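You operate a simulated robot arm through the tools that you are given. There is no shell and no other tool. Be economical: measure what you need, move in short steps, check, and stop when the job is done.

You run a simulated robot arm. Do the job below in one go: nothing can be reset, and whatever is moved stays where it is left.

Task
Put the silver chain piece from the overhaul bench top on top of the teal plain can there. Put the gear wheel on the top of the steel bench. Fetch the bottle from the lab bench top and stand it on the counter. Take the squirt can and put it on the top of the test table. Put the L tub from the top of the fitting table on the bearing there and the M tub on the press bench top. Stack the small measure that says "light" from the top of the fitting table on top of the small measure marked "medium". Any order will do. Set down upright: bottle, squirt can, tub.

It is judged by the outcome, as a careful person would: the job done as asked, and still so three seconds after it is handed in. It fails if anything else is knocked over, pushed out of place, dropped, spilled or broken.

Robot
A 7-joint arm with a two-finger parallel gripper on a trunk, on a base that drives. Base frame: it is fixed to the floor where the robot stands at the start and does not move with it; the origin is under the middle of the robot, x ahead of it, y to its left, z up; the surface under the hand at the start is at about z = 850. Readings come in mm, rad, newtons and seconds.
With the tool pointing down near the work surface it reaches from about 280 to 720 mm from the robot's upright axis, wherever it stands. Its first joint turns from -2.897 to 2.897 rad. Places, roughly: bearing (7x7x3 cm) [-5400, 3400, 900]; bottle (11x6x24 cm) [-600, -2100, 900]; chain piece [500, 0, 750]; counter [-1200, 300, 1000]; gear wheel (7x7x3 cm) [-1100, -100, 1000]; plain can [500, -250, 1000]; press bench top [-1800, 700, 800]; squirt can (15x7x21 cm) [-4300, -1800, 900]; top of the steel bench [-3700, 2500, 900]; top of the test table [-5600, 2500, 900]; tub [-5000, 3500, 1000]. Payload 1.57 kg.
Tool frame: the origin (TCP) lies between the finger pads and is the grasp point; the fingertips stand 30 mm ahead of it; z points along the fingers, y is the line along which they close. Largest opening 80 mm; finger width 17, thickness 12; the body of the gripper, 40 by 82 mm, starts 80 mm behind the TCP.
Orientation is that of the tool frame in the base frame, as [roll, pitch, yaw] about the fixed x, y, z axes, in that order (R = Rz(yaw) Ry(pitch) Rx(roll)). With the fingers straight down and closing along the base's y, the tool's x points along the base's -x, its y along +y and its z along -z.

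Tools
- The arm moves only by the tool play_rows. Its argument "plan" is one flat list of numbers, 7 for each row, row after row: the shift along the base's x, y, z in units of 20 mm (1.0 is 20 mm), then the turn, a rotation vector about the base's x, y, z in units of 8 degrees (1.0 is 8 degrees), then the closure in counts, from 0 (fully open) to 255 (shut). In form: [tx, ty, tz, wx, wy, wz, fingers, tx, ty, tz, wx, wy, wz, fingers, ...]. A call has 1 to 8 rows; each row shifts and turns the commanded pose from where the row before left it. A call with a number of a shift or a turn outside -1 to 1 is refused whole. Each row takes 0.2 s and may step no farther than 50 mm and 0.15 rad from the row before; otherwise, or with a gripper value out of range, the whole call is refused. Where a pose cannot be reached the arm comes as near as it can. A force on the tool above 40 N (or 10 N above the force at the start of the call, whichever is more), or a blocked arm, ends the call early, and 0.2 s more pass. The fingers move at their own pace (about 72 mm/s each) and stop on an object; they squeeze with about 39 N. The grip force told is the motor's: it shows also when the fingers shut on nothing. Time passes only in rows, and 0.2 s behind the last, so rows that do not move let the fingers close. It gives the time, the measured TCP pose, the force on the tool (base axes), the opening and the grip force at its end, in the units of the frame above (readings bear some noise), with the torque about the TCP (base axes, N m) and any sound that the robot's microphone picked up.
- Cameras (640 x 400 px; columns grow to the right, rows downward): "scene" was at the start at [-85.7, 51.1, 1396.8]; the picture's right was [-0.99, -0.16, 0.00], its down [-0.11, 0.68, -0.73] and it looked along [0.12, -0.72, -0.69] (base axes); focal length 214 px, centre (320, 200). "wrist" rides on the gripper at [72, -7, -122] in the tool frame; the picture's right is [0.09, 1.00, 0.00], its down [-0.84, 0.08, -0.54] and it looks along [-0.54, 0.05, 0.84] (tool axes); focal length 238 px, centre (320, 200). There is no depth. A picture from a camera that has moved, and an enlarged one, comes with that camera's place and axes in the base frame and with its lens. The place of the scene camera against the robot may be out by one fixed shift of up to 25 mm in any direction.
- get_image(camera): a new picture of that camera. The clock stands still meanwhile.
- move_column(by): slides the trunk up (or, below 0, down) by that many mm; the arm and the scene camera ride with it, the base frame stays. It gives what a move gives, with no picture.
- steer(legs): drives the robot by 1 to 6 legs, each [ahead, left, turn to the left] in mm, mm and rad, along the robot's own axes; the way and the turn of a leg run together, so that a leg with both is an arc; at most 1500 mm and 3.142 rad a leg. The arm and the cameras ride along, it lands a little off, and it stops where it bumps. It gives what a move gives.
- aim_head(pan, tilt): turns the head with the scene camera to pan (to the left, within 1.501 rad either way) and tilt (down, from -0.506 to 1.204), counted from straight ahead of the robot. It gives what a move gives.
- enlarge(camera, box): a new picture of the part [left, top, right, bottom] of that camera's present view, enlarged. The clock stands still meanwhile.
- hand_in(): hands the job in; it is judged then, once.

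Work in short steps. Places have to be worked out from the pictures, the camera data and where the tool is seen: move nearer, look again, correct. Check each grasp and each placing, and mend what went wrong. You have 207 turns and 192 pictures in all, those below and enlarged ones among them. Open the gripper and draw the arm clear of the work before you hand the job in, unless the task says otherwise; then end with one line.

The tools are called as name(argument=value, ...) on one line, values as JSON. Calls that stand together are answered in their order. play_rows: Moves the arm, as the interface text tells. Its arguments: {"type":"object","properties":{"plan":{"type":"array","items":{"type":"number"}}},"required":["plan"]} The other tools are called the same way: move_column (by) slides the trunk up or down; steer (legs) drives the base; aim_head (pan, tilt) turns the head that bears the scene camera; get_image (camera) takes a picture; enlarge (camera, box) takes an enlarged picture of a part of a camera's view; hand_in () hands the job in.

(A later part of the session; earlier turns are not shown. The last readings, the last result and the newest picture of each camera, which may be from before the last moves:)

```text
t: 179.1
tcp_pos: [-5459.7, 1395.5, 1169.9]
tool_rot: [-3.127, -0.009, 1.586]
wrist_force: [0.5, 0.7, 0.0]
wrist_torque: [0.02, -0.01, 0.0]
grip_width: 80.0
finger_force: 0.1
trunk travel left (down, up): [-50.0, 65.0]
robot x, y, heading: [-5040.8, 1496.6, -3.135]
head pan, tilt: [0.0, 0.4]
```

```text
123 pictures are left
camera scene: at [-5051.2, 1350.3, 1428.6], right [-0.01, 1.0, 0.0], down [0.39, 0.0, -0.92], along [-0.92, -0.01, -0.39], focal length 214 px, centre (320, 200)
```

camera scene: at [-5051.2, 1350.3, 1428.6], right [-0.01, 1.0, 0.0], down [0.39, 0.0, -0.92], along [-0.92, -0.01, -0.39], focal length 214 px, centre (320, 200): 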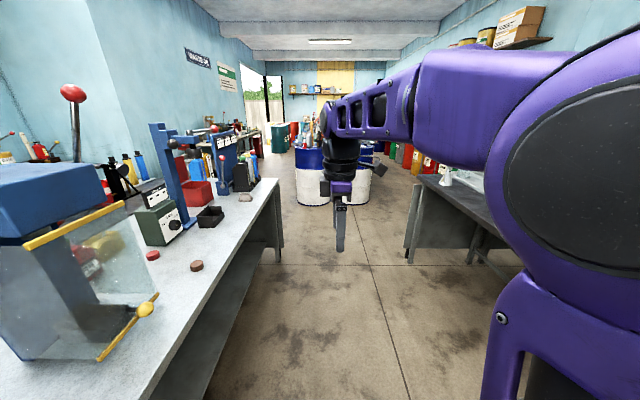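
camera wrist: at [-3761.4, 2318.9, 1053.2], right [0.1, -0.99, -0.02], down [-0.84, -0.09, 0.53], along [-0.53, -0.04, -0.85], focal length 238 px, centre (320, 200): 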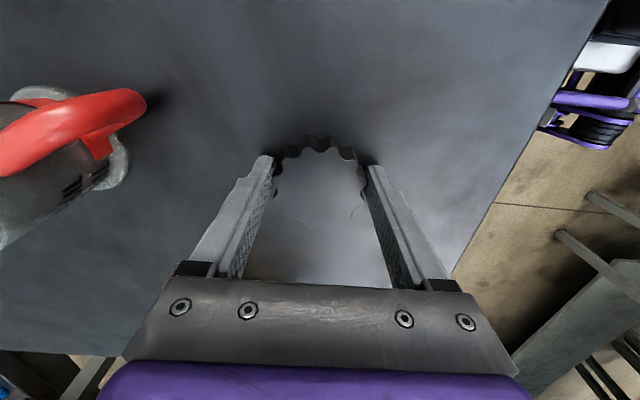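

aim_head(pan=-1.5, tilt=0.3)

enlarge(camera="scene", box=[140, 120, 460, 320])

```text
t: 180.7
tcp_pos: [-5460.1, 1394.8, 1169.9]
tool_rot: [-3.127, -0.009, 1.585]
wrist_force: [-0.3, -0.6, 0.1]
wrist_torque: [0.0, -0.02, -0.01]
grip_width: 80.1
finger_force: 0.0
trunk travel left (down, up): [-50.0, 65.0]
robot x, y, heading: [-5041.7, 1498.1, -3.133]
head pan, tilt: [-1.499, 0.3]
```

```text
2.00 times, centred on (300, 220) of scene
camera zoom: at [-4966.2, 1444.2, 1437.9], right [1.0, 0.08, 0.0], down [0.02, -0.29, -0.96], along [-0.08, 0.95, -0.3], focal length 429 px, centre (360, 160)
```

zoom: 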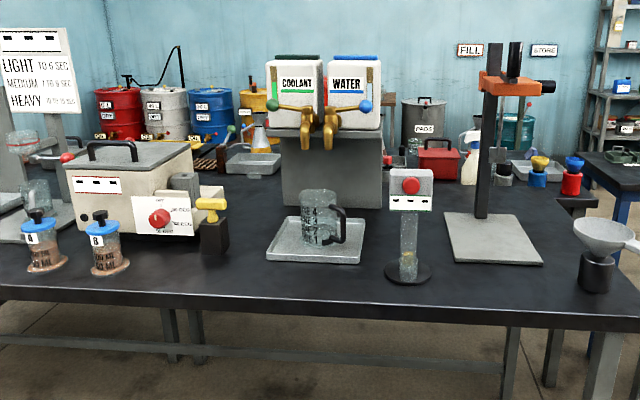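

The fitting table is right behind the test table (gap too narrow). I'll look for access from the far (west) end.

steer(legs=[[1400, 0, 0]])

aim_head(pan=-1.5, tilt=0.4)

get_image(camera="scene")

aim_head(pan=-0.2, tilt=0.4)

get_image(camera="scene")

```text
t: 187.8
tcp_pos: [-6875.2, 1381.6, 1170.7]
tool_rot: [-3.126, -0.008, 1.584]
wrist_force: [0.0, -0.5, -0.6]
wrist_torque: [0.01, 0.0, 0.03]
grip_width: 79.8
finger_force: 0.0
trunk travel left (down, up): [-50.0, 65.0]
robot x, y, heading: [-6455.7, 1483.4, -3.135]
head pan, tilt: [-1.499, 0.3]
```

```text
t: 188.4
tcp_pos: [-6874.6, 1381.9, 1170.2]
tool_rot: [-3.125, -0.008, 1.584]
wrist_force: [0.0, -0.7, -0.4]
wrist_torque: [-0.03, -0.02, -0.01]
grip_width: 79.8
finger_force: 0.2
trunk travel left (down, up): [-50.0, 65.0]
robot x, y, heading: [-6452.3, 1485.4, -3.13]
head pan, tilt: [-1.499, 0.4]
```

```text
121 pictures are left
camera scene: at [-6381.2, 1430.2, 1429.1], right [1.0, 0.08, 0.0], down [0.03, -0.38, -0.92], along [-0.08, 0.92, -0.38], focal length 214 px, centre (320, 200)
```

scene: 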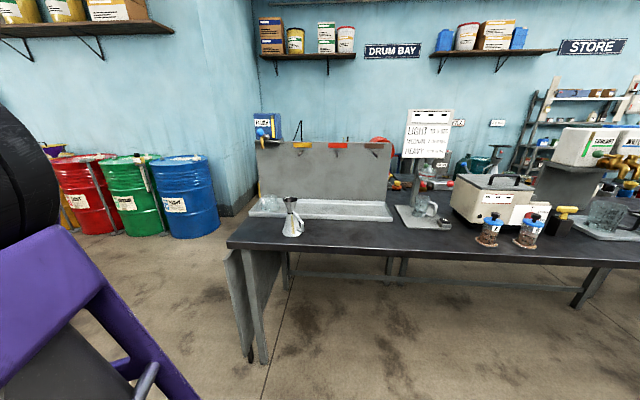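

```text
t: 189.9
tcp_pos: [-6876.2, 1382.5, 1168.7]
tool_rot: [-3.126, -0.009, 1.586]
wrist_force: [-0.5, 0.1, 0.0]
wrist_torque: [0.01, -0.01, -0.01]
grip_width: 80.0
finger_force: 0.0
trunk travel left (down, up): [-50.0, 65.0]
robot x, y, heading: [-6458.5, 1483.7, -3.133]
head pan, tilt: [-0.201, 0.4]
```

```text
120 pictures are left
camera scene: at [-6464.4, 1355.6, 1428.6], right [0.19, 0.98, 0.0], down [0.38, -0.07, -0.92], along [-0.9, 0.18, -0.39], focal length 214 px, centre (320, 200)
```

scene: 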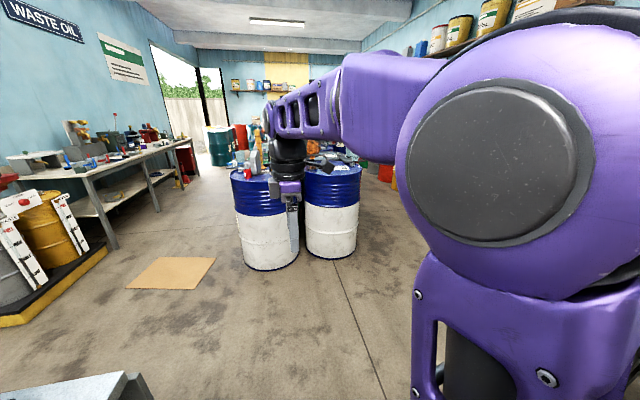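

Test table ends at x ≈ -6815. Go past its end, turn to +y and look behind it.

steer(legs=[[850, 0, 0], [0, 0, -1.571], [700, 0, 0]])

aim_head(pan=-0.9, tilt=0.4)

get_image(camera="scene")

aim_head(pan=0, tilt=0.5)

get_image(camera="scene")

```text
t: 201.8
tcp_pos: [-7439.3, 2593.5, 1169.5]
tool_rot: [-3.126, -0.009, 0.04]
wrist_force: [0.1, 0.1, -0.9]
wrist_torque: [-0.01, -0.01, -0.01]
grip_width: 80.1
finger_force: 0.1
trunk travel left (down, up): [-50.0, 65.0]
robot x, y, heading: [-7327.1, 2175.0, 1.603]
head pan, tilt: [-0.201, 0.4]
```

```text
t: 202.8
tcp_pos: [-7439.2, 2593.2, 1169.2]
tool_rot: [-3.126, -0.011, 0.037]
wrist_force: [0.2, 0.1, -0.1]
wrist_torque: [-0.02, 0.03, -0.01]
grip_width: 79.9
finger_force: 0.0
trunk travel left (down, up): [-50.0, 65.0]
robot x, y, heading: [-7328.6, 2175.4, 1.597]
head pan, tilt: [-0.901, 0.4]
```

```text
119 pictures are left
camera scene: at [-7402.0, 2134.3, 1428.6], right [0.65, -0.76, 0.0], down [-0.3, -0.25, -0.92], along [0.7, 0.6, -0.39], focal length 214 px, centre (320, 200)
```

scene: 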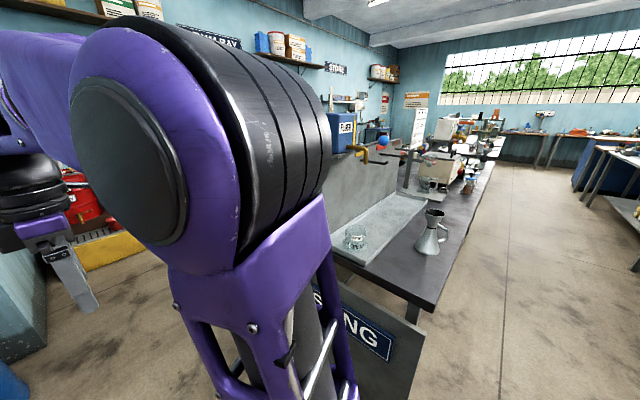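

```text
t: 204.0
tcp_pos: [-7437.8, 2593.7, 1168.8]
tool_rot: [-3.125, -0.009, 0.037]
wrist_force: [-0.6, -0.4, -0.1]
wrist_torque: [0.0, -0.02, 0.0]
grip_width: 80.1
finger_force: 0.1
trunk travel left (down, up): [-50.0, 65.0]
robot x, y, heading: [-7324.0, 2176.6, 1.6]
head pan, tilt: [0.0, 0.499]
```

```text
118 pictures are left
camera scene: at [-7475.5, 2165.4, 1419.5], right [1.0, 0.03, 0.0], down [0.01, -0.48, -0.88], along [-0.03, 0.88, -0.48], focal length 214 px, centre (320, 200)
```

scene: 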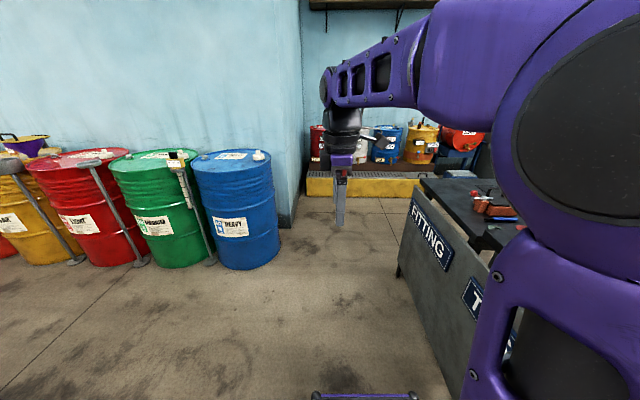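

Signs show "FITTING" and "TESTING" — the fitting table faces the back aisle (y > 3450). Drive round into that aisle heading +x.

steer(legs=[[1000, 0, -0.03], [1000, 0, 0], [0, 0, -1.571], [1300, 0, 0]])

aim_head(pan=-0.9, tilt=0.45)

get_image(camera="scene")

aim_head(pan=0, tilt=0.45)

get_image(camera="scene")

```text
t: 224.2
tcp_pos: [-5586.7, 4282.7, 1170.4]
tool_rot: [-3.125, -0.009, -1.557]
wrist_force: [0.0, -0.3, 0.2]
wrist_torque: [0.01, 0.0, 0.02]
grip_width: 80.2
finger_force: 0.1
trunk travel left (down, up): [-50.0, 65.0]
robot x, y, heading: [-6005.9, 4178.4, 0.008]
head pan, tilt: [0.0, 0.499]
```

```text
t: 225.4
tcp_pos: [-5586.8, 4283.3, 1170.2]
tool_rot: [-3.125, -0.011, -1.557]
wrist_force: [-0.5, 0.3, -0.7]
wrist_torque: [0.02, 0.0, 0.01]
grip_width: 80.1
finger_force: 0.0
trunk travel left (down, up): [-50.0, 65.0]
robot x, y, heading: [-6006.4, 4180.3, 0.007]
head pan, tilt: [-0.901, 0.45]
```

```text
117 pictures are left
camera scene: at [-6048.4, 4241.4, 1423.9], right [-0.78, -0.63, 0.0], down [-0.27, 0.34, -0.9], along [0.56, -0.7, -0.44], focal length 214 px, centre (320, 200)
```

scene: 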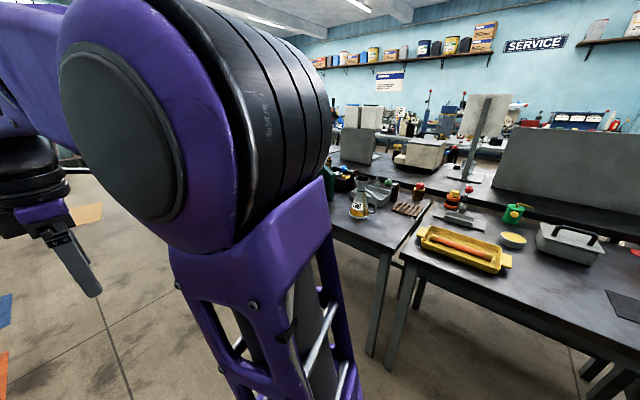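

```text
t: 226.6
tcp_pos: [-5585.5, 4283.0, 1168.6]
tool_rot: [-3.127, -0.008, -1.558]
wrist_force: [-0.2, 0.2, -0.1]
wrist_torque: [0.0, -0.04, -0.03]
grip_width: 79.9
finger_force: 0.0
trunk travel left (down, up): [-50.0, 65.0]
robot x, y, heading: [-6003.6, 4181.8, 0.006]
head pan, tilt: [0.0, 0.45]
```

```text
116 pictures are left
camera scene: at [-6014.1, 4313.6, 1423.9], right [0.01, -1.0, 0.0], down [-0.44, 0.0, -0.9], along [0.9, 0.01, -0.44], focal length 214 px, centre (320, 200)
```

scene: 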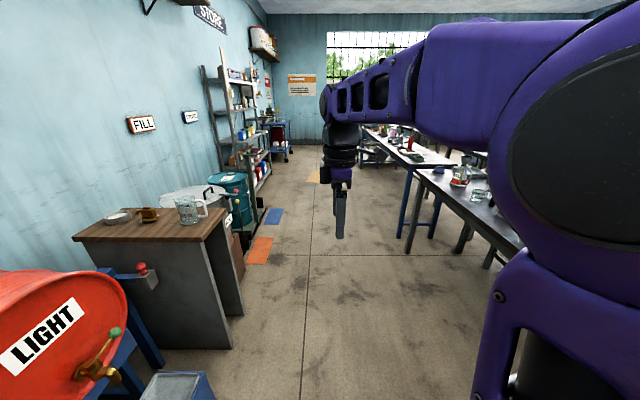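

The table with the tubs/bearing should be at x ≈ -5800…-4250. Drive on to x ≈ -5250 and turn to face it.

steer(legs=[[750, 0, 0], [0, 0, -1.571]])

aim_head(pan=0, tilt=0.55)

get_image(camera="scene")

enlarge(camera="scene", box=[100, 100, 420, 300])

```text
t: 234.6
tcp_pos: [-5153.4, 3770.7, 1169.1]
tool_rot: [-3.125, -0.009, -3.12]
wrist_force: [-0.6, 0.4, -0.1]
wrist_torque: [-0.01, 0.01, 0.01]
grip_width: 79.7
finger_force: 0.1
trunk travel left (down, up): [-50.0, 65.0]
robot x, y, heading: [-5261.0, 4186.9, -1.556]
head pan, tilt: [0.0, 0.45]
```

```text
t: 235.3
tcp_pos: [-5153.3, 3770.0, 1169.1]
tool_rot: [-3.125, -0.008, -3.119]
wrist_force: [0.6, -0.2, -0.5]
wrist_torque: [-0.02, 0.01, 0.02]
grip_width: 80.1
finger_force: 0.1
trunk travel left (down, up): [-50.0, 65.0]
robot x, y, heading: [-5260.9, 4189.1, -1.554]
head pan, tilt: [0.0, 0.55]
```

```text
115 pictures are left
camera scene: at [-5128.2, 4184.1, 1414.9], right [-1.0, -0.02, 0.0], down [-0.01, 0.52, -0.85], along [0.01, -0.85, -0.52], focal length 214 px, centre (320, 200)
```

scene: 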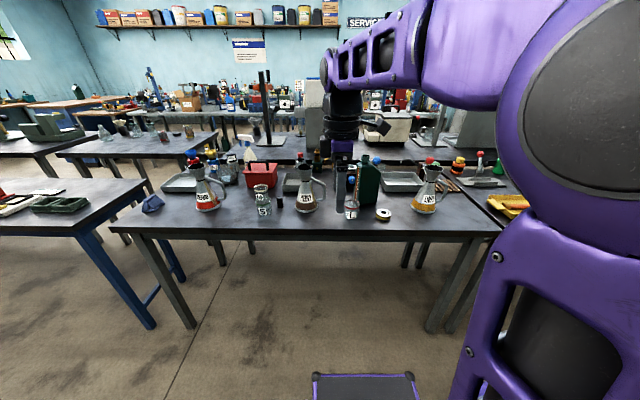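

```text
2.00 times, centred on (260, 200) of scene
camera zoom: at [-5128.2, 4184.1, 1414.9], right [-1.0, -0.02, 0.0], down [-0.01, 0.52, -0.85], along [0.01, -0.85, -0.52], focal length 429 px, centre (440, 200)
```

zoom: 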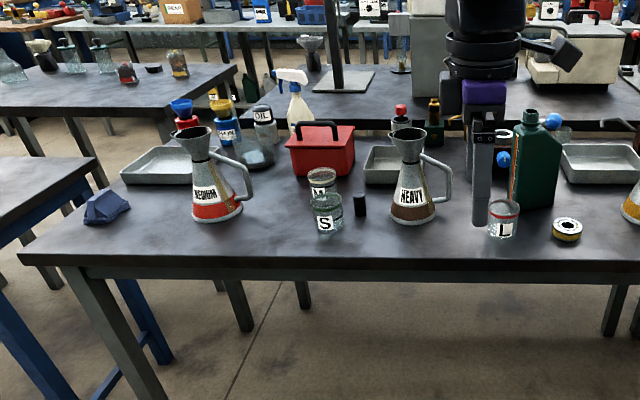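

I see tubs S, M (behind), L, a bearing, and measures "medium", "heavy" and probably "light". Move closer.

steer(legs=[[220, 100, -0.015]])

get_image(camera="scene")

enlarge(camera="scene", box=[130, 110, 370, 260])

enlarge(camera="scene", box=[320, 110, 560, 260])

```text
t: 237.0
tcp_pos: [-5057.6, 3551.6, 1169.9]
tool_rot: [-3.124, -0.008, -3.135]
wrist_force: [-0.6, -0.1, 0.4]
wrist_torque: [-0.03, 0.01, -0.04]
grip_width: 79.9
finger_force: 0.0
trunk travel left (down, up): [-50.0, 65.0]
robot x, y, heading: [-5154.6, 3972.7, -1.567]
head pan, tilt: [0.0, 0.55]
```

```text
113 pictures are left
camera scene: at [-5026.8, 3964.2, 1414.9], right [-1.0, 0.0, 0.0], down [0.0, 0.52, -0.85], along [0.0, -0.85, -0.52], focal length 214 px, centre (320, 200)
```

scene: 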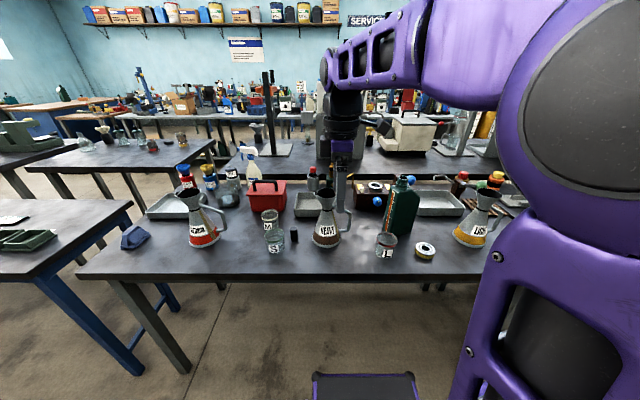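

```text
2.67 times, centred on (250, 185) of scene
camera zoom: at [-5026.8, 3964.2, 1414.9], right [-1.0, 0.0, 0.0], down [0.0, 0.52, -0.85], along [0.0, -0.85, -0.52], focal length 572 px, centre (507, 240)
```

zoom: 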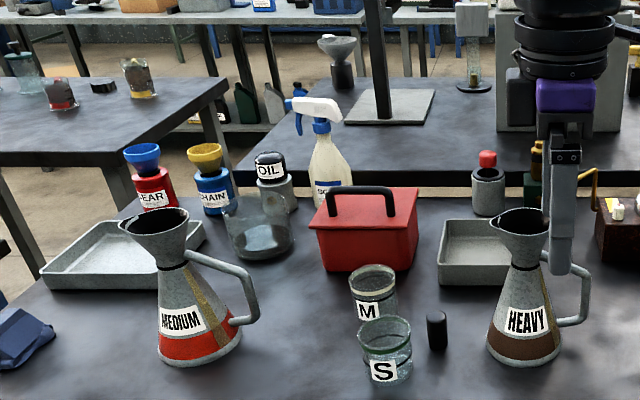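

```text
2.67 times, centred on (440, 185) of scene
camera zoom: at [-5026.8, 3964.2, 1414.9], right [-1.0, 0.0, 0.0], down [0.0, 0.52, -0.85], along [0.0, -0.85, -0.52], focal length 572 px, centre (0, 240)
```

zoom: 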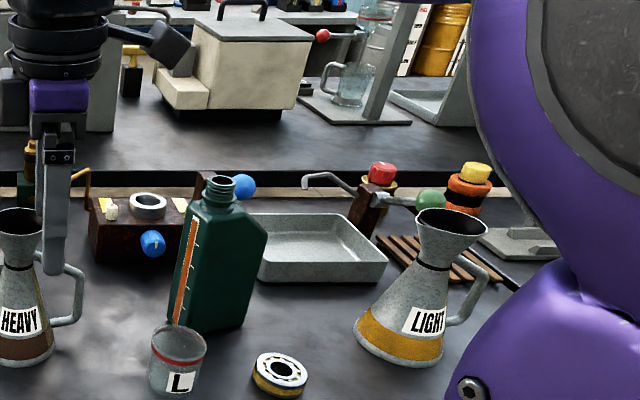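

Move the hand above the L tub/bearing region for an overhead look.

play_rows(plan=[-1, -0.4, 0.3, 0, 0, 0, 0, -1, -0.4, 0.3, 0, 0, 0, 0, -1, -0.4, 0.3, 0, 0, 0, 0, -1, -0.4, 0.3, 0, 0, 0, 0, -1, -0.4, 0.3, 0, 0, 0, 0, -1, -0.4, 0, 0, 0, 0, 0, -1, -0.4, 0, 0, 0, 0, 0, -1, -0.4, 0, 0, 0, 0, 0])

get_image(camera="wrist")

```text
t: 238.8
tcp_pos: [-5218.1, 3487.1, 1200.5]
tool_rot: [-3.125, -0.009, -3.134]
wrist_force: [0.7, 0.0, -0.4]
wrist_torque: [-0.02, 0.01, 0.0]
grip_width: 79.9
finger_force: 0.0
trunk travel left (down, up): [-50.0, 65.0]
robot x, y, heading: [-5154.4, 3973.0, -1.567]
head pan, tilt: [0.0, 0.55]
```

```text
110 pictures are left
camera wrist: at [-5289.8, 3481.7, 1323.0], right [-0.1, 0.99, -0.02], down [0.84, 0.09, 0.53], along [0.53, 0.04, -0.85], focal length 238 px, centre (320, 200)
```

wrist: 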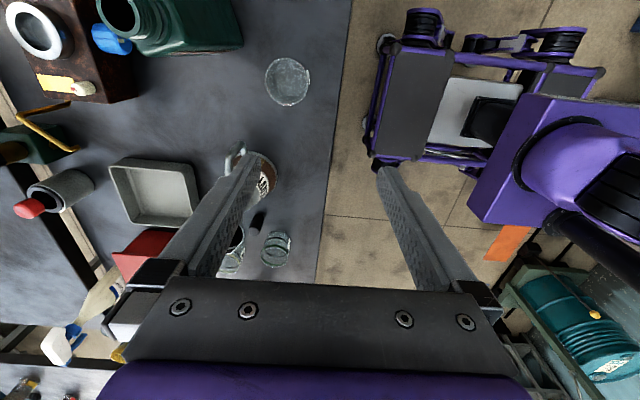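

L tub ≈ [-5244, 3432]. Move above it (closing along y) and lower to z≈1090.

play_rows(plan=[-0.43, -0.9, -0.5, 0, 0, 0, 0, -0.43, -0.9, -1, 0, 0, 0, 0, -0.43, -0.95, -1, 0, 0, 0, 0, 0, 0, -1, 0, 0, 0, 0, 0, 0, -1, 0, 0, 0, 0, 0, 0, -1, 0, 0, 0, 0, 0, 0, 0, 0, 0, 0, 0])

get_image(camera="wrist")

get_image(camera="scene")

```text
t: 240.4
tcp_pos: [-5246.1, 3432.9, 1088.2]
tool_rot: [-3.129, -0.009, -3.135]
wrist_force: [-0.5, 0.1, -0.2]
wrist_torque: [0.01, 0.0, -0.02]
grip_width: 79.9
finger_force: 0.1
trunk travel left (down, up): [-50.0, 65.0]
robot x, y, heading: [-5159.3, 3965.2, -1.572]
head pan, tilt: [0.0, 0.55]
```

```text
109 pictures are left
camera wrist: at [-5316.3, 3426.7, 1211.7], right [-0.1, 0.99, -0.02], down [0.84, 0.09, 0.53], along [0.53, 0.04, -0.85], focal length 238 px, centre (320, 200)
```

wrist: 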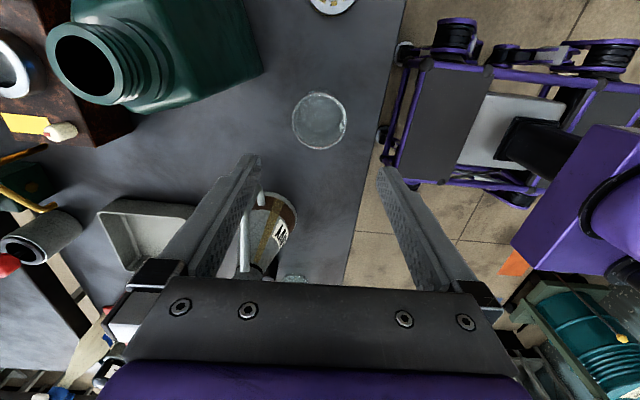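

```text
108 pictures are left
camera scene: at [-5026.8, 3964.1, 1414.9], right [-1.0, 0.0, 0.0], down [0.0, 0.52, -0.85], along [0.0, -0.85, -0.52], focal length 214 px, centre (320, 200)
```

scene: 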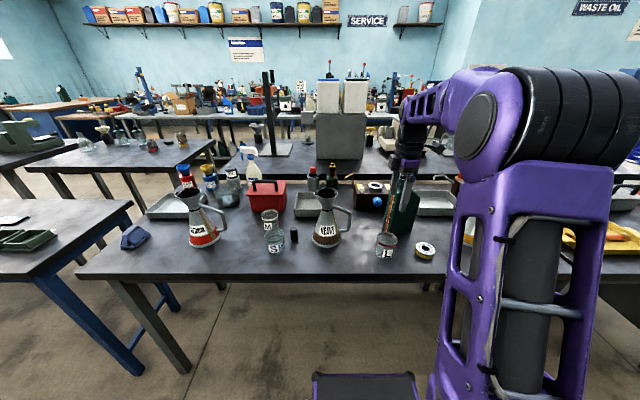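

Aligned. The tub is ~65 mm wide and ~50 tall on a table near z 890. Descend to TCP z ≈ 940.

play_rows(plan=[0, 0, -1, 0, 0, 0, 0, 0, 0, -1, 0, 0, 0, 0, 0, 0, -1, 0, 0, 0, 0, 0, 0, -1, 0, 0, 0, 0, 0, 0, -1, 0, 0, 0, 0, 0, 0, -1, 0, 0, 0, 0, 0, 0, -1, 0, 0, 0, 0, 0, 0, -0.4, 0, 0, 0, 0])

get_image(camera="wrist")

enlarge(camera="scene", box=[340, 180, 460, 280])

```text
t: 242.2
tcp_pos: [-5243.6, 3431.2, 941.8]
tool_rot: [-3.126, -0.009, -3.136]
wrist_force: [0.9, 0.1, 0.1]
wrist_torque: [0.01, -0.04, 0.05]
grip_width: 80.0
finger_force: 0.0
trunk travel left (down, up): [-50.0, 65.0]
robot x, y, heading: [-5155.2, 3970.5, -1.568]
head pan, tilt: [0.0, 0.55]
```

```text
107 pictures are left
camera wrist: at [-5315.1, 3426.6, 1064.2], right [-0.1, 0.99, -0.02], down [0.84, 0.09, 0.53], along [0.53, 0.04, -0.85], focal length 238 px, centre (320, 200)
```

wrist: 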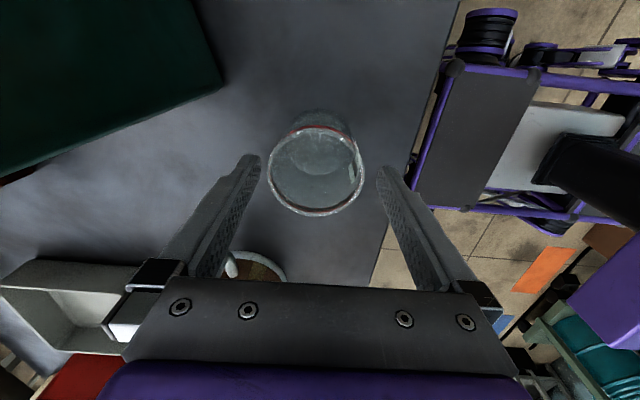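

```text
4.00 times, centred on (400, 230) of scene
camera zoom: at [-5026.8, 3964.1, 1414.9], right [-1.0, 0.0, 0.0], down [0.0, 0.52, -0.85], along [0.0, -0.85, -0.52], focal length 858 px, centre (0, 80)
```

zoom: 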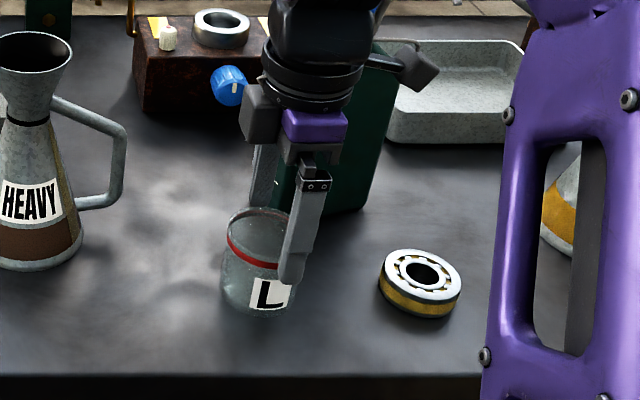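

The rim is ~z 915 and the base ~850, so go down another 35 mm, then close.

play_rows(plan=[0, -0.1, -0.6, 0, 0, 0, 0, 0, 0, -0.6, 0, 0, 0, 0, 0, 0, -0.5, 0, 0, 0, 0, 0, 0, 0, 0, 0, 0, 0])

get_image(camera="wrist")

enlarge(camera="scene", box=[340, 180, 460, 280])

```text
t: 243.2
tcp_pos: [-5243.9, 3430.8, 906.7]
tool_rot: [-3.125, -0.009, -3.134]
wrist_force: [0.3, 0.5, -0.8]
wrist_torque: [0.01, -0.03, 0.01]
grip_width: 79.9
finger_force: 0.1
trunk travel left (down, up): [-50.0, 65.0]
robot x, y, heading: [-5157.9, 3974.3, -1.563]
head pan, tilt: [0.0, 0.55]
```

```text
105 pictures are left
camera wrist: at [-5316.0, 3425.6, 1030.2], right [-0.1, 0.99, -0.02], down [0.84, 0.09, 0.53], along [0.53, 0.04, -0.85], focal length 238 px, centre (320, 200)
```

wrist: 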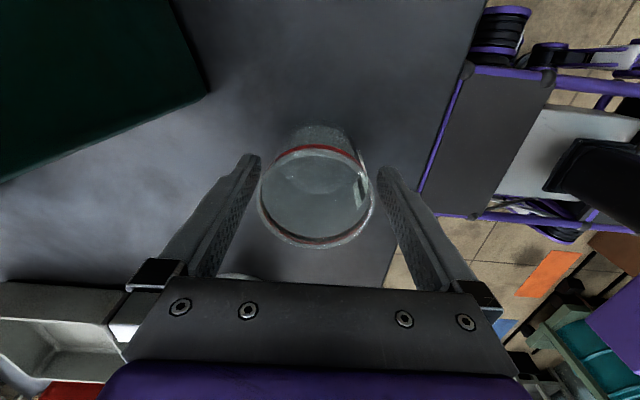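

```text
4.00 times, centred on (400, 230) of scene
camera zoom: at [-5026.8, 3964.1, 1414.9], right [-1.0, 0.0, 0.0], down [0.0, 0.52, -0.85], along [0.0, -0.85, -0.52], focal length 858 px, centre (0, 80)
```

zoom: 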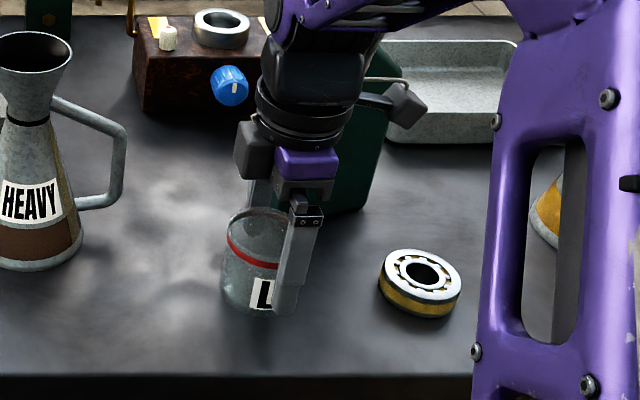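

Fingers straddle the tub at a good height. Close the grip.

play_rows(plan=[0, -0.1, -0.1, 0, 0, 0, 0, 0, 0, 0, 0, 0, 0, 255, 0, 0, 0, 0, 0, 0, 255, 0, 0, 0, 0, 0, 0, 255])

play_rows(plan=[0, 0, 0.5, 0, 0, 0, 255, 0, 0, 1, 0, 0, 0, 255, 0, 0, 1, 0, 0, 0, 255, 0, 0, 1, 0, 0, 0, 255, 0, 0, 0, 0, 0, 0, 255])

get_image(camera="wrist")

enlarge(camera="scene", box=[340, 180, 460, 280])

```text
t: 244.2
tcp_pos: [-5243.9, 3427.3, 905.5]
tool_rot: [-3.127, -0.008, -3.134]
wrist_force: [0.6, -0.4, -1.1]
wrist_torque: [-0.02, -0.01, -0.02]
grip_width: 66.0
finger_force: 38.5
trunk travel left (down, up): [-50.0, 65.0]
robot x, y, heading: [-5156.9, 3975.4, -1.567]
head pan, tilt: [0.0, 0.55]
```

```text
t: 245.4
tcp_pos: [-5244.1, 3427.3, 975.9]
tool_rot: [-3.125, -0.008, -3.135]
wrist_force: [0.6, 0.0, -1.1]
wrist_torque: [-0.01, 0.03, 0.0]
grip_width: 65.8
finger_force: 38.7
trunk travel left (down, up): [-50.0, 65.0]
robot x, y, heading: [-5160.1, 3971.4, -1.569]
head pan, tilt: [0.0, 0.55]
```

```text
103 pictures are left
camera wrist: at [-5316.5, 3422.9, 1099.0], right [-0.1, 0.99, -0.02], down [0.84, 0.09, 0.53], along [0.53, 0.04, -0.85], focal length 238 px, centre (320, 200)
```

wrist: 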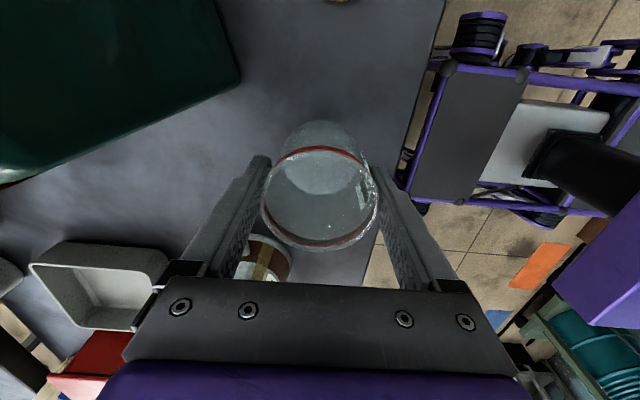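

```text
4.00 times, centred on (400, 230) of scene
camera zoom: at [-5026.8, 3964.1, 1414.9], right [-1.0, 0.0, 0.0], down [0.0, 0.52, -0.85], along [0.0, -0.85, -0.52], focal length 858 px, centre (0, 80)
```

zoom: 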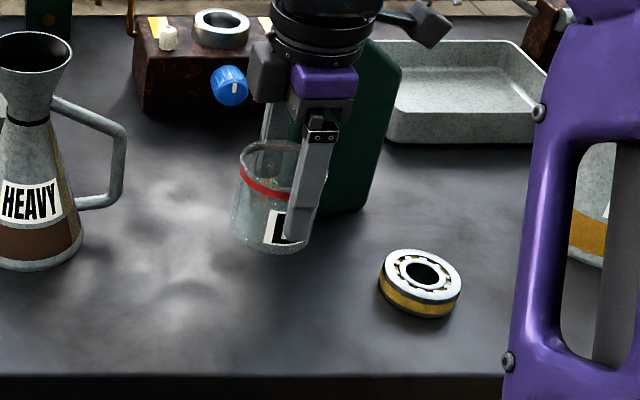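

Tub held (66 mm). Raise and shift toward the bearing so the wrist camera is right above it for measurement.

play_rows(plan=[-0.5, 0, 1, 0, 0, 0, 255, -1, 0, 1, 0, 0, 0, 255, -1, 0, 1, 0, 0, 0, 255, -0.5, 0, 0.5, 0, 0, 0, 255, 0, 0, 0, 0, 0, 0, 255])

get_image(camera="wrist")

```text
t: 246.6
tcp_pos: [-5304.1, 3427.8, 1045.3]
tool_rot: [-3.125, -0.007, -3.135]
wrist_force: [0.0, 0.1, -0.9]
wrist_torque: [-0.05, 0.0, 0.01]
grip_width: 65.8
finger_force: 39.0
trunk travel left (down, up): [-50.0, 65.0]
robot x, y, heading: [-5157.1, 3970.4, -1.568]
head pan, tilt: [0.0, 0.55]
```

```text
101 pictures are left
camera wrist: at [-5375.9, 3422.3, 1168.3], right [-0.1, 0.99, -0.02], down [0.84, 0.09, 0.53], along [0.53, 0.04, -0.85], focal length 238 px, centre (320, 200)
```

wrist: 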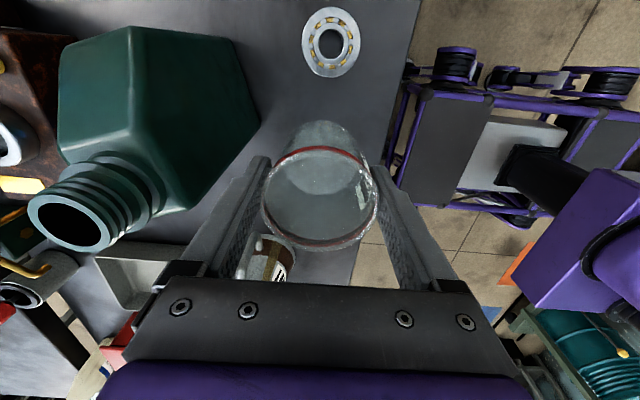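

Bearing centre ≈ [-5383, 3428]. Move over it and descend to just above.

play_rows(plan=[-1, 0, 0, 0, 0, 0, 255, -1, 0, 0, 0, 0, 0, 255, -1, 0, 0, 0, 0, 0, 255, -1, 0, -0.5, 0, 0, 0, 255, -0.05, 0, -1, 0, 0, 0, 255, 0, 0, -1, 0, 0, 0, 255, 0, 0, -1, 0, 0, 0, 255, 0, 0, -1, 0, 0, 0, 255])

get_image(camera="wrist")

enlarge(camera="scene", box=[360, 180, 480, 280])

```text
t: 248.4
tcp_pos: [-5384.0, 3428.4, 954.7]
tool_rot: [-3.125, -0.009, -3.134]
wrist_force: [-0.1, 0.9, -0.6]
wrist_torque: [0.02, 0.01, 0.02]
grip_width: 66.2
finger_force: 39.3
trunk travel left (down, up): [-50.0, 65.0]
robot x, y, heading: [-5156.8, 3969.4, -1.574]
head pan, tilt: [0.0, 0.55]
```

```text
100 pictures are left
camera wrist: at [-5455.8, 3422.8, 1077.5], right [-0.1, 0.99, -0.02], down [0.84, 0.09, 0.53], along [0.53, 0.04, -0.85], focal length 238 px, centre (320, 200)
```

wrist: 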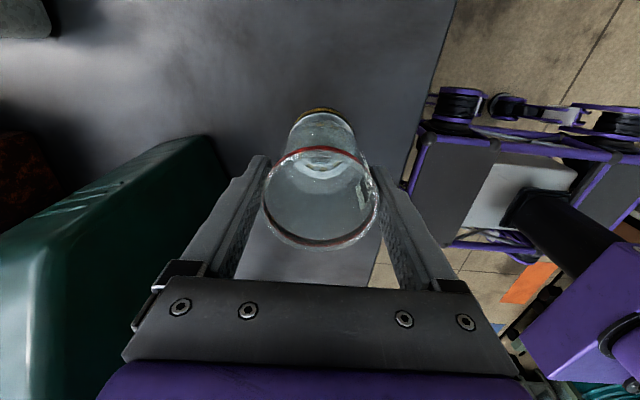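

```text
4.00 times, centred on (420, 230) of scene
camera zoom: at [-5026.8, 3964.1, 1414.9], right [-1.0, 0.0, 0.0], down [0.0, 0.52, -0.85], along [0.0, -0.85, -0.52], focal length 858 px, centre (-80, 80)
```

zoom: 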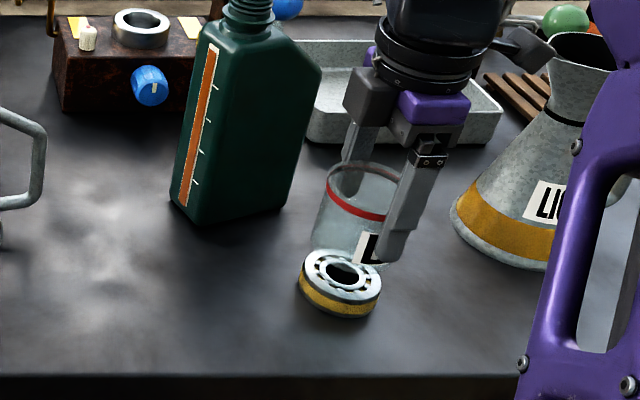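

enlarge(camera="wrist", box=[250, 90, 390, 260])

```text
2.35 times, centred on (320, 175) of wrist
camera zoom: at [-5455.8, 3422.8, 1077.5], right [-0.1, 0.99, -0.02], down [0.84, 0.09, 0.53], along [0.53, 0.04, -0.85], focal length 561 px, centre (320, 259)
```

zoom: 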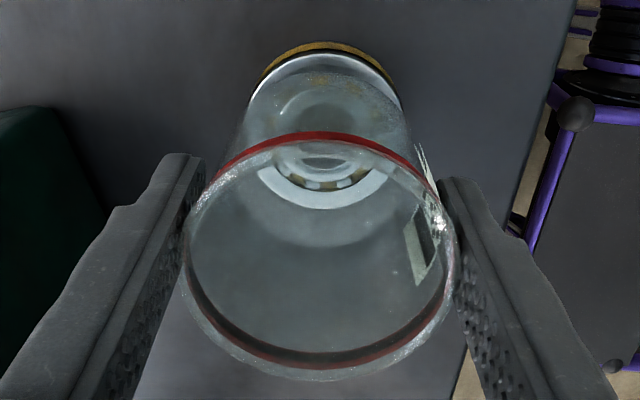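

Bearing centre measured ≈ [-5388, 3430]; shift 5 mm and lower carefully.

play_rows(plan=[-0.25, 0.07, -0.3, 0, 0, 0, 255, 0, 0, -0.2, 0, 0, 0, 255, 0, 0, -0.1, 0, 0, 0, 255, 0, 0, -0.1, 0, 0, 0, 255, 0, 0, 0, 0, 0, 0, 255])

enlarge(camera="scene", box=[360, 180, 480, 280])

```text
t: 249.6
tcp_pos: [-5390.8, 3431.1, 942.5]
tool_rot: [-3.127, -0.008, -3.137]
wrist_force: [-0.4, -0.3, -0.7]
wrist_torque: [0.03, 0.02, -0.03]
grip_width: 65.9
finger_force: 39.2
trunk travel left (down, up): [-50.0, 65.0]
robot x, y, heading: [-5153.6, 3970.6, -1.567]
head pan, tilt: [0.0, 0.55]
```

```text
4.00 times, centred on (420, 230) of scene
camera zoom: at [-5026.8, 3964.1, 1414.9], right [-1.0, 0.0, 0.0], down [0.0, 0.52, -0.85], along [0.0, -0.85, -0.52], focal length 858 px, centre (-80, 80)
```

zoom: 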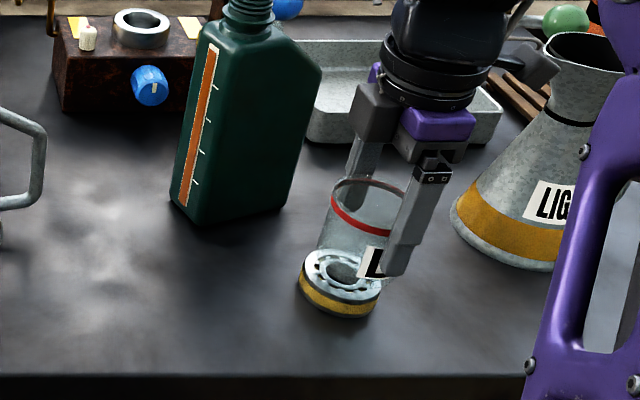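

Scene view suggests the tub is ~6 mm too far in -x; shift back 4 mm and lower to contact.

play_rows(plan=[0.22, 0, -0.1, 0, 0, 0, 255, 0, 0, -0.1, 0, 0, 0, 255, 0, 0, -0.1, 0, 0, 0, 255, 0, 0, 0, 0, 0, 0, 255])

play_rows(plan=[0, 0, -0.1, 0, 0, 0, 255, 0, 0, -0.1, 0, 0, 0, 255, 0, 0, 0, 0, 0, 0, 255])

enlarge(camera="scene", box=[360, 180, 480, 280])

```text
t: 250.6
tcp_pos: [-5385.5, 3429.7, 935.9]
tool_rot: [-3.126, -0.01, -3.135]
wrist_force: [-0.2, -0.7, -0.4]
wrist_torque: [0.02, -0.01, 0.03]
grip_width: 65.7
finger_force: 38.8
trunk travel left (down, up): [-50.0, 65.0]
robot x, y, heading: [-5156.3, 3969.8, -1.568]
head pan, tilt: [0.0, 0.55]
```

```text
t: 251.4
tcp_pos: [-5386.0, 3429.5, 930.8]
tool_rot: [-3.125, -0.008, -3.135]
wrist_force: [0.0, 0.0, 0.2]
wrist_torque: [-0.02, 0.02, -0.01]
grip_width: 65.9
finger_force: 38.8
trunk travel left (down, up): [-50.0, 65.0]
robot x, y, heading: [-5152.9, 3969.8, -1.566]
head pan, tilt: [0.0, 0.55]
```

```text
4.00 times, centred on (420, 230) of scene
camera zoom: at [-5026.8, 3964.1, 1414.9], right [-1.0, 0.0, 0.0], down [0.0, 0.52, -0.85], along [0.0, -0.85, -0.52], focal length 858 px, centre (-80, 80)
```

zoom: 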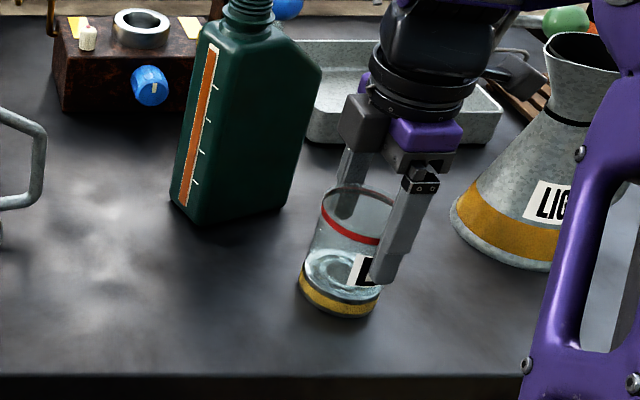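

play_rows(plan=[0, 0, -0.08, 0, 0, 0, 255, 0, 0, 0, 0, 0, 0, 255])

play_rows(plan=[0, 0, -0.08, 0, 0, 0, 255, 0, 0, 0, 0, 0, 0, 255])

```text
t: 252.0
tcp_pos: [-5386.0, 3430.1, 930.1]
tool_rot: [-3.126, -0.009, -3.134]
wrist_force: [0.0, 0.7, -0.6]
wrist_torque: [0.02, 0.02, -0.01]
grip_width: 65.9
finger_force: 39.2
trunk travel left (down, up): [-50.0, 65.0]
robot x, y, heading: [-5157.5, 3968.0, -1.57]
head pan, tilt: [0.0, 0.55]
```

```text
t: 252.6
tcp_pos: [-5387.1, 3431.0, 928.9]
tool_rot: [-3.126, -0.009, -3.135]
wrist_force: [0.0, -0.9, -1.3]
wrist_torque: [0.03, -0.05, -0.01]
grip_width: 66.2
finger_force: 38.9
trunk travel left (down, up): [-50.0, 65.0]
robot x, y, heading: [-5160.9, 3971.4, -1.574]
head pan, tilt: [0.0, 0.55]
```

Not touching yet. Continue in 2 mm steps.

play_rows(plan=[0, 0, -0.1, 0, 0, 0, 255, 0, 0, 0, 0, 0, 0, 255])

play_rows(plan=[0, 0, -0.1, 0, 0, 0, 255, 0, 0, 0, 0, 0, 0, 255])

play_rows(plan=[0, 0, -0.1, 0, 0, 0, 255, 0, 0, 0, 0, 0, 0, 255])

enlarge(camera="scene", box=[360, 180, 480, 280])

```text
t: 253.2
tcp_pos: [-5385.3, 3429.7, 926.3]
tool_rot: [-3.124, -0.01, -3.134]
wrist_force: [0.4, 0.6, 3.4]
wrist_torque: [0.11, -0.02, -0.02]
grip_width: 65.9
finger_force: 38.7
trunk travel left (down, up): [-50.0, 65.0]
robot x, y, heading: [-5158.0, 3971.9, -1.571]
head pan, tilt: [0.0, 0.55]
```

```text
t: 253.8
tcp_pos: [-5387.0, 3429.6, 926.7]
tool_rot: [-3.122, -0.011, -3.135]
wrist_force: [0.5, 3.2, 17.8]
wrist_torque: [0.53, -0.19, 0.01]
grip_width: 65.7
finger_force: 38.8
trunk travel left (down, up): [-50.0, 65.0]
robot x, y, heading: [-5157.3, 3971.5, -1.571]
head pan, tilt: [0.0, 0.55]
```

```text
t: 254.4
tcp_pos: [-5386.2, 3428.9, 926.7]
tool_rot: [-3.118, -0.009, -3.134]
wrist_force: [-0.6, 0.3, 31.6]
wrist_torque: [0.08, -0.13, 0.05]
grip_width: 66.1
finger_force: 39.2
trunk travel left (down, up): [-50.0, 65.0]
robot x, y, heading: [-5155.7, 3974.5, -1.569]
head pan, tilt: [0.0, 0.55]
```

```text
4.00 times, centred on (420, 230) of scene
camera zoom: at [-5026.0, 3966.2, 1415.0], right [-1.0, 0.0, 0.0], down [0.0, 0.52, -0.85], along [0.0, -0.85, -0.52], focal length 858 px, centre (-80, 80)
```

zoom: 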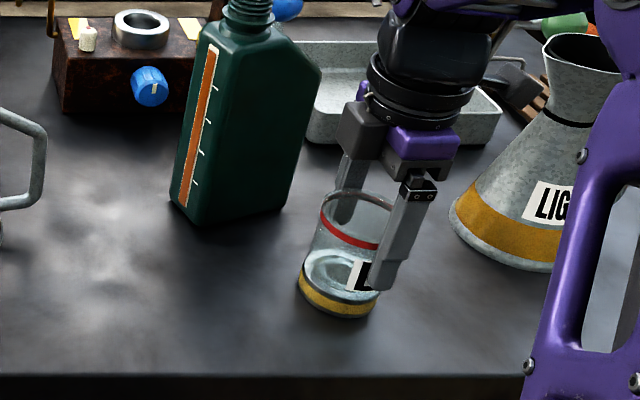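

Firm contact on the bearing. Relieve the push, open, and rise.

play_rows(plan=[0, 0, 0.2, 0, 0, 0, 255, 0, 0, 0, 0, 0, 0, 255, 0, 0, 0, 0, 0, 0, 0, 0, 0, 0, 0, 0, 0, 0, 0, 0, 0.5, 0, 0, 0, 0, 0, 0, 1, 0, 0, 0, 0, 0, 0, 1, 0, 0, 0, 0, 0, 0, 1, 0, 0, 0, 0])

play_rows(plan=[0, 0, 1, 0, 0, 0, 0, 0, 0, 1, 0, 0, 0, 0, 0, 0, 1, 0, 0, 0, 0, 0, 0, 1, 0, 0, 0, 0, 0, 0, 1, 0, 0, 0, 0, 0, 0, 1, 0, 0, 0, 0])

enlarge(camera="scene", box=[360, 180, 480, 280])

get_image(camera="wrist")

```text
t: 256.2
tcp_pos: [-5386.5, 3430.4, 997.7]
tool_rot: [-3.126, -0.009, -3.134]
wrist_force: [-0.4, 0.0, -0.5]
wrist_torque: [0.0, -0.02, 0.01]
grip_width: 79.6
finger_force: 0.0
trunk travel left (down, up): [-50.0, 65.0]
robot x, y, heading: [-5158.9, 3967.5, -1.569]
head pan, tilt: [0.0, 0.55]
```

```text
t: 257.6
tcp_pos: [-5385.9, 3429.0, 1119.2]
tool_rot: [-3.126, -0.01, -3.134]
wrist_force: [-0.2, 0.2, -0.6]
wrist_torque: [0.0, 0.0, 0.01]
grip_width: 80.1
finger_force: 0.1
trunk travel left (down, up): [-50.0, 65.0]
robot x, y, heading: [-5157.4, 3972.6, -1.569]
head pan, tilt: [0.0, 0.55]
```

```text
4.00 times, centred on (420, 230) of scene
camera zoom: at [-5026.8, 3964.1, 1414.9], right [-1.0, 0.0, 0.0], down [0.0, 0.52, -0.85], along [0.0, -0.85, -0.52], focal length 858 px, centre (-80, 80)
```

zoom: 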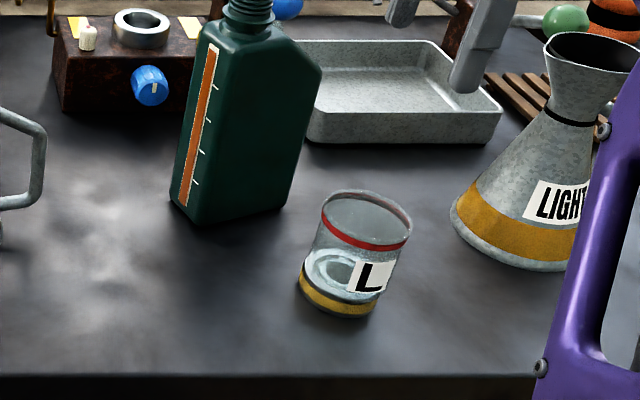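

```text
93 pictures are left
camera wrist: at [-5456.8, 3424.5, 1240.3], right [-0.1, 0.99, -0.02], down [0.84, 0.09, 0.53], along [0.53, 0.04, -0.85], focal length 238 px, centre (320, 200)
```

wrist: 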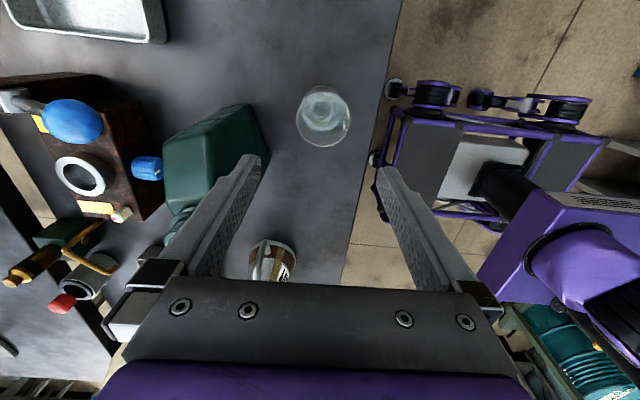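

L tub stands on the bearing. Next the "light" measure: raise the hand and shift the robot 250 mm to -x.

play_rows(plan=[0, 0.5, 1, 0, 0, 0, 0, 0, 0.5, 1, 0, 0, 0, 0, 0, 0.5, 1, 0, 0, 0, 0, 0, 0.5, 1, 0, 0, 0, 0])

steer(legs=[[0, -270, 0]])

get_image(camera="scene")

get_image(camera="wrist")

```text
t: 258.6
tcp_pos: [-5385.7, 3471.0, 1197.7]
tool_rot: [-3.126, -0.006, -3.134]
wrist_force: [0.8, -0.2, -0.3]
wrist_torque: [0.04, -0.01, -0.02]
grip_width: 80.0
finger_force: 0.1
trunk travel left (down, up): [-50.0, 65.0]
robot x, y, heading: [-5160.1, 3970.7, -1.567]
head pan, tilt: [0.0, 0.55]
```

```text
t: 261.8
tcp_pos: [-5651.2, 3467.9, 1197.0]
tool_rot: [-3.126, -0.01, -3.13]
wrist_force: [-0.1, -0.3, -0.1]
wrist_torque: [-0.03, 0.02, -0.06]
grip_width: 80.1
finger_force: 0.0
trunk travel left (down, up): [-50.0, 65.0]
robot x, y, heading: [-5428.1, 3966.4, -1.568]
head pan, tilt: [0.0, 0.55]
```

```text
92 pictures are left
camera scene: at [-5295.3, 3963.8, 1414.9], right [-1.0, -0.01, 0.0], down [0.0, 0.52, -0.85], along [0.01, -0.85, -0.52], focal length 214 px, centre (320, 200)
```

scene: 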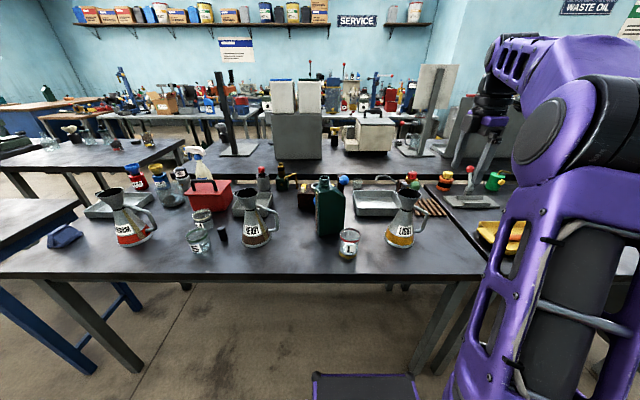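

```text
91 pictures are left
camera wrist: at [-5722.6, 3463.0, 1319.3], right [-0.1, 0.99, -0.02], down [0.84, 0.1, 0.53], along [0.53, 0.04, -0.85], focal length 238 px, centre (320, 200)
```

wrist: 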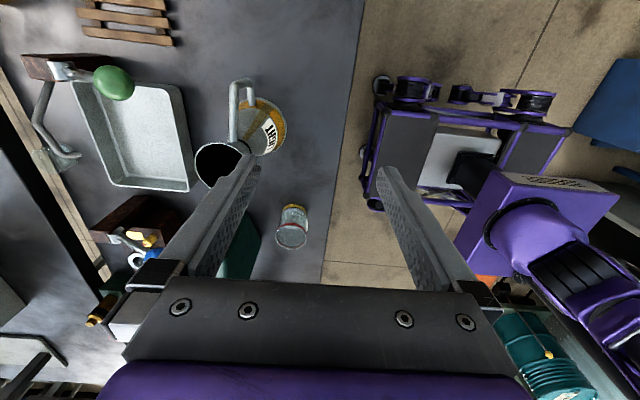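

"Light" stands at ≈ [-5589, 3349], about 200 mm tall with a ~60 mm mouth. Move above it.

play_rows(plan=[0.5, -1, 0, 0, 0, 0, 0, 0.5, -1, 0, 0, 0, 0, 0, 0.5, -1, 0, 0, 0, 0, 0, 0.5, -1, 0, 0, 0, 0, 0, 0.5, -1, 0, 0, 0, 0, 0, 0.6, -0.95, -0.8, 0, 0, 0, 0, 0, 0, -0.8, 0, 0, 0, 0, 0, 0, 0, 0, 0, 0, 0])

get_image(camera="wrist")

enlarge(camera="scene", box=[340, 120, 500, 260])

```text
t: 263.6
tcp_pos: [-5596.2, 3360.7, 1161.9]
tool_rot: [-3.127, -0.007, -3.129]
wrist_force: [0.0, -0.8, 0.5]
wrist_torque: [-0.02, 0.0, 0.02]
grip_width: 79.8
finger_force: 0.0
out of reach, approached as far as the arm can: row 5
trunk travel left (down, up): [-50.0, 65.0]
robot x, y, heading: [-5423.0, 3971.2, -1.567]
head pan, tilt: [0.0, 0.55]
```

```text
90 pictures are left
camera wrist: at [-5666.6, 3354.6, 1285.7], right [-0.1, 0.99, -0.02], down [0.84, 0.1, 0.53], along [0.53, 0.04, -0.85], focal length 238 px, centre (320, 200)
```

wrist: 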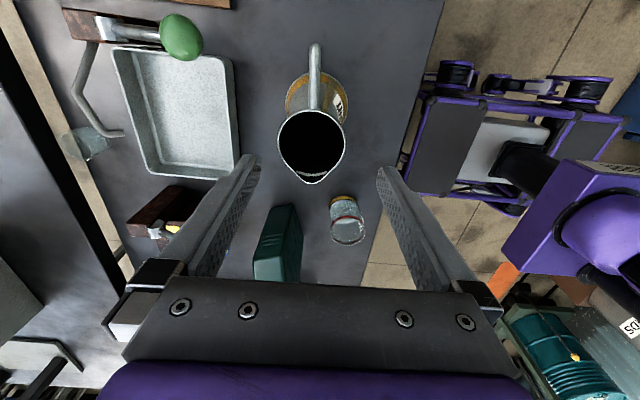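

```text
2.86 times, centred on (420, 190) of scene
camera zoom: at [-5295.3, 3963.8, 1414.9], right [-1.0, -0.01, 0.0], down [0.0, 0.52, -0.85], along [0.01, -0.85, -0.52], focal length 613 px, centre (34, 229)
```

zoom: 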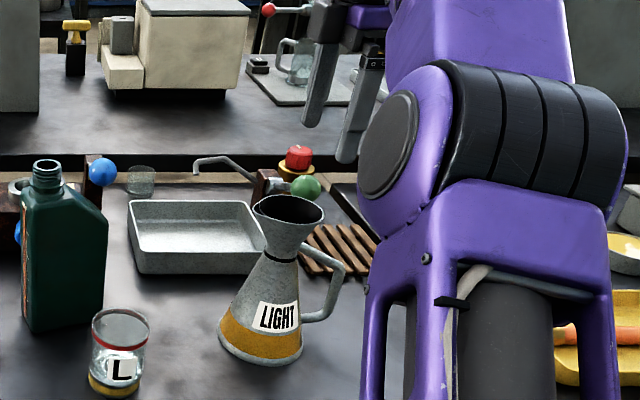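

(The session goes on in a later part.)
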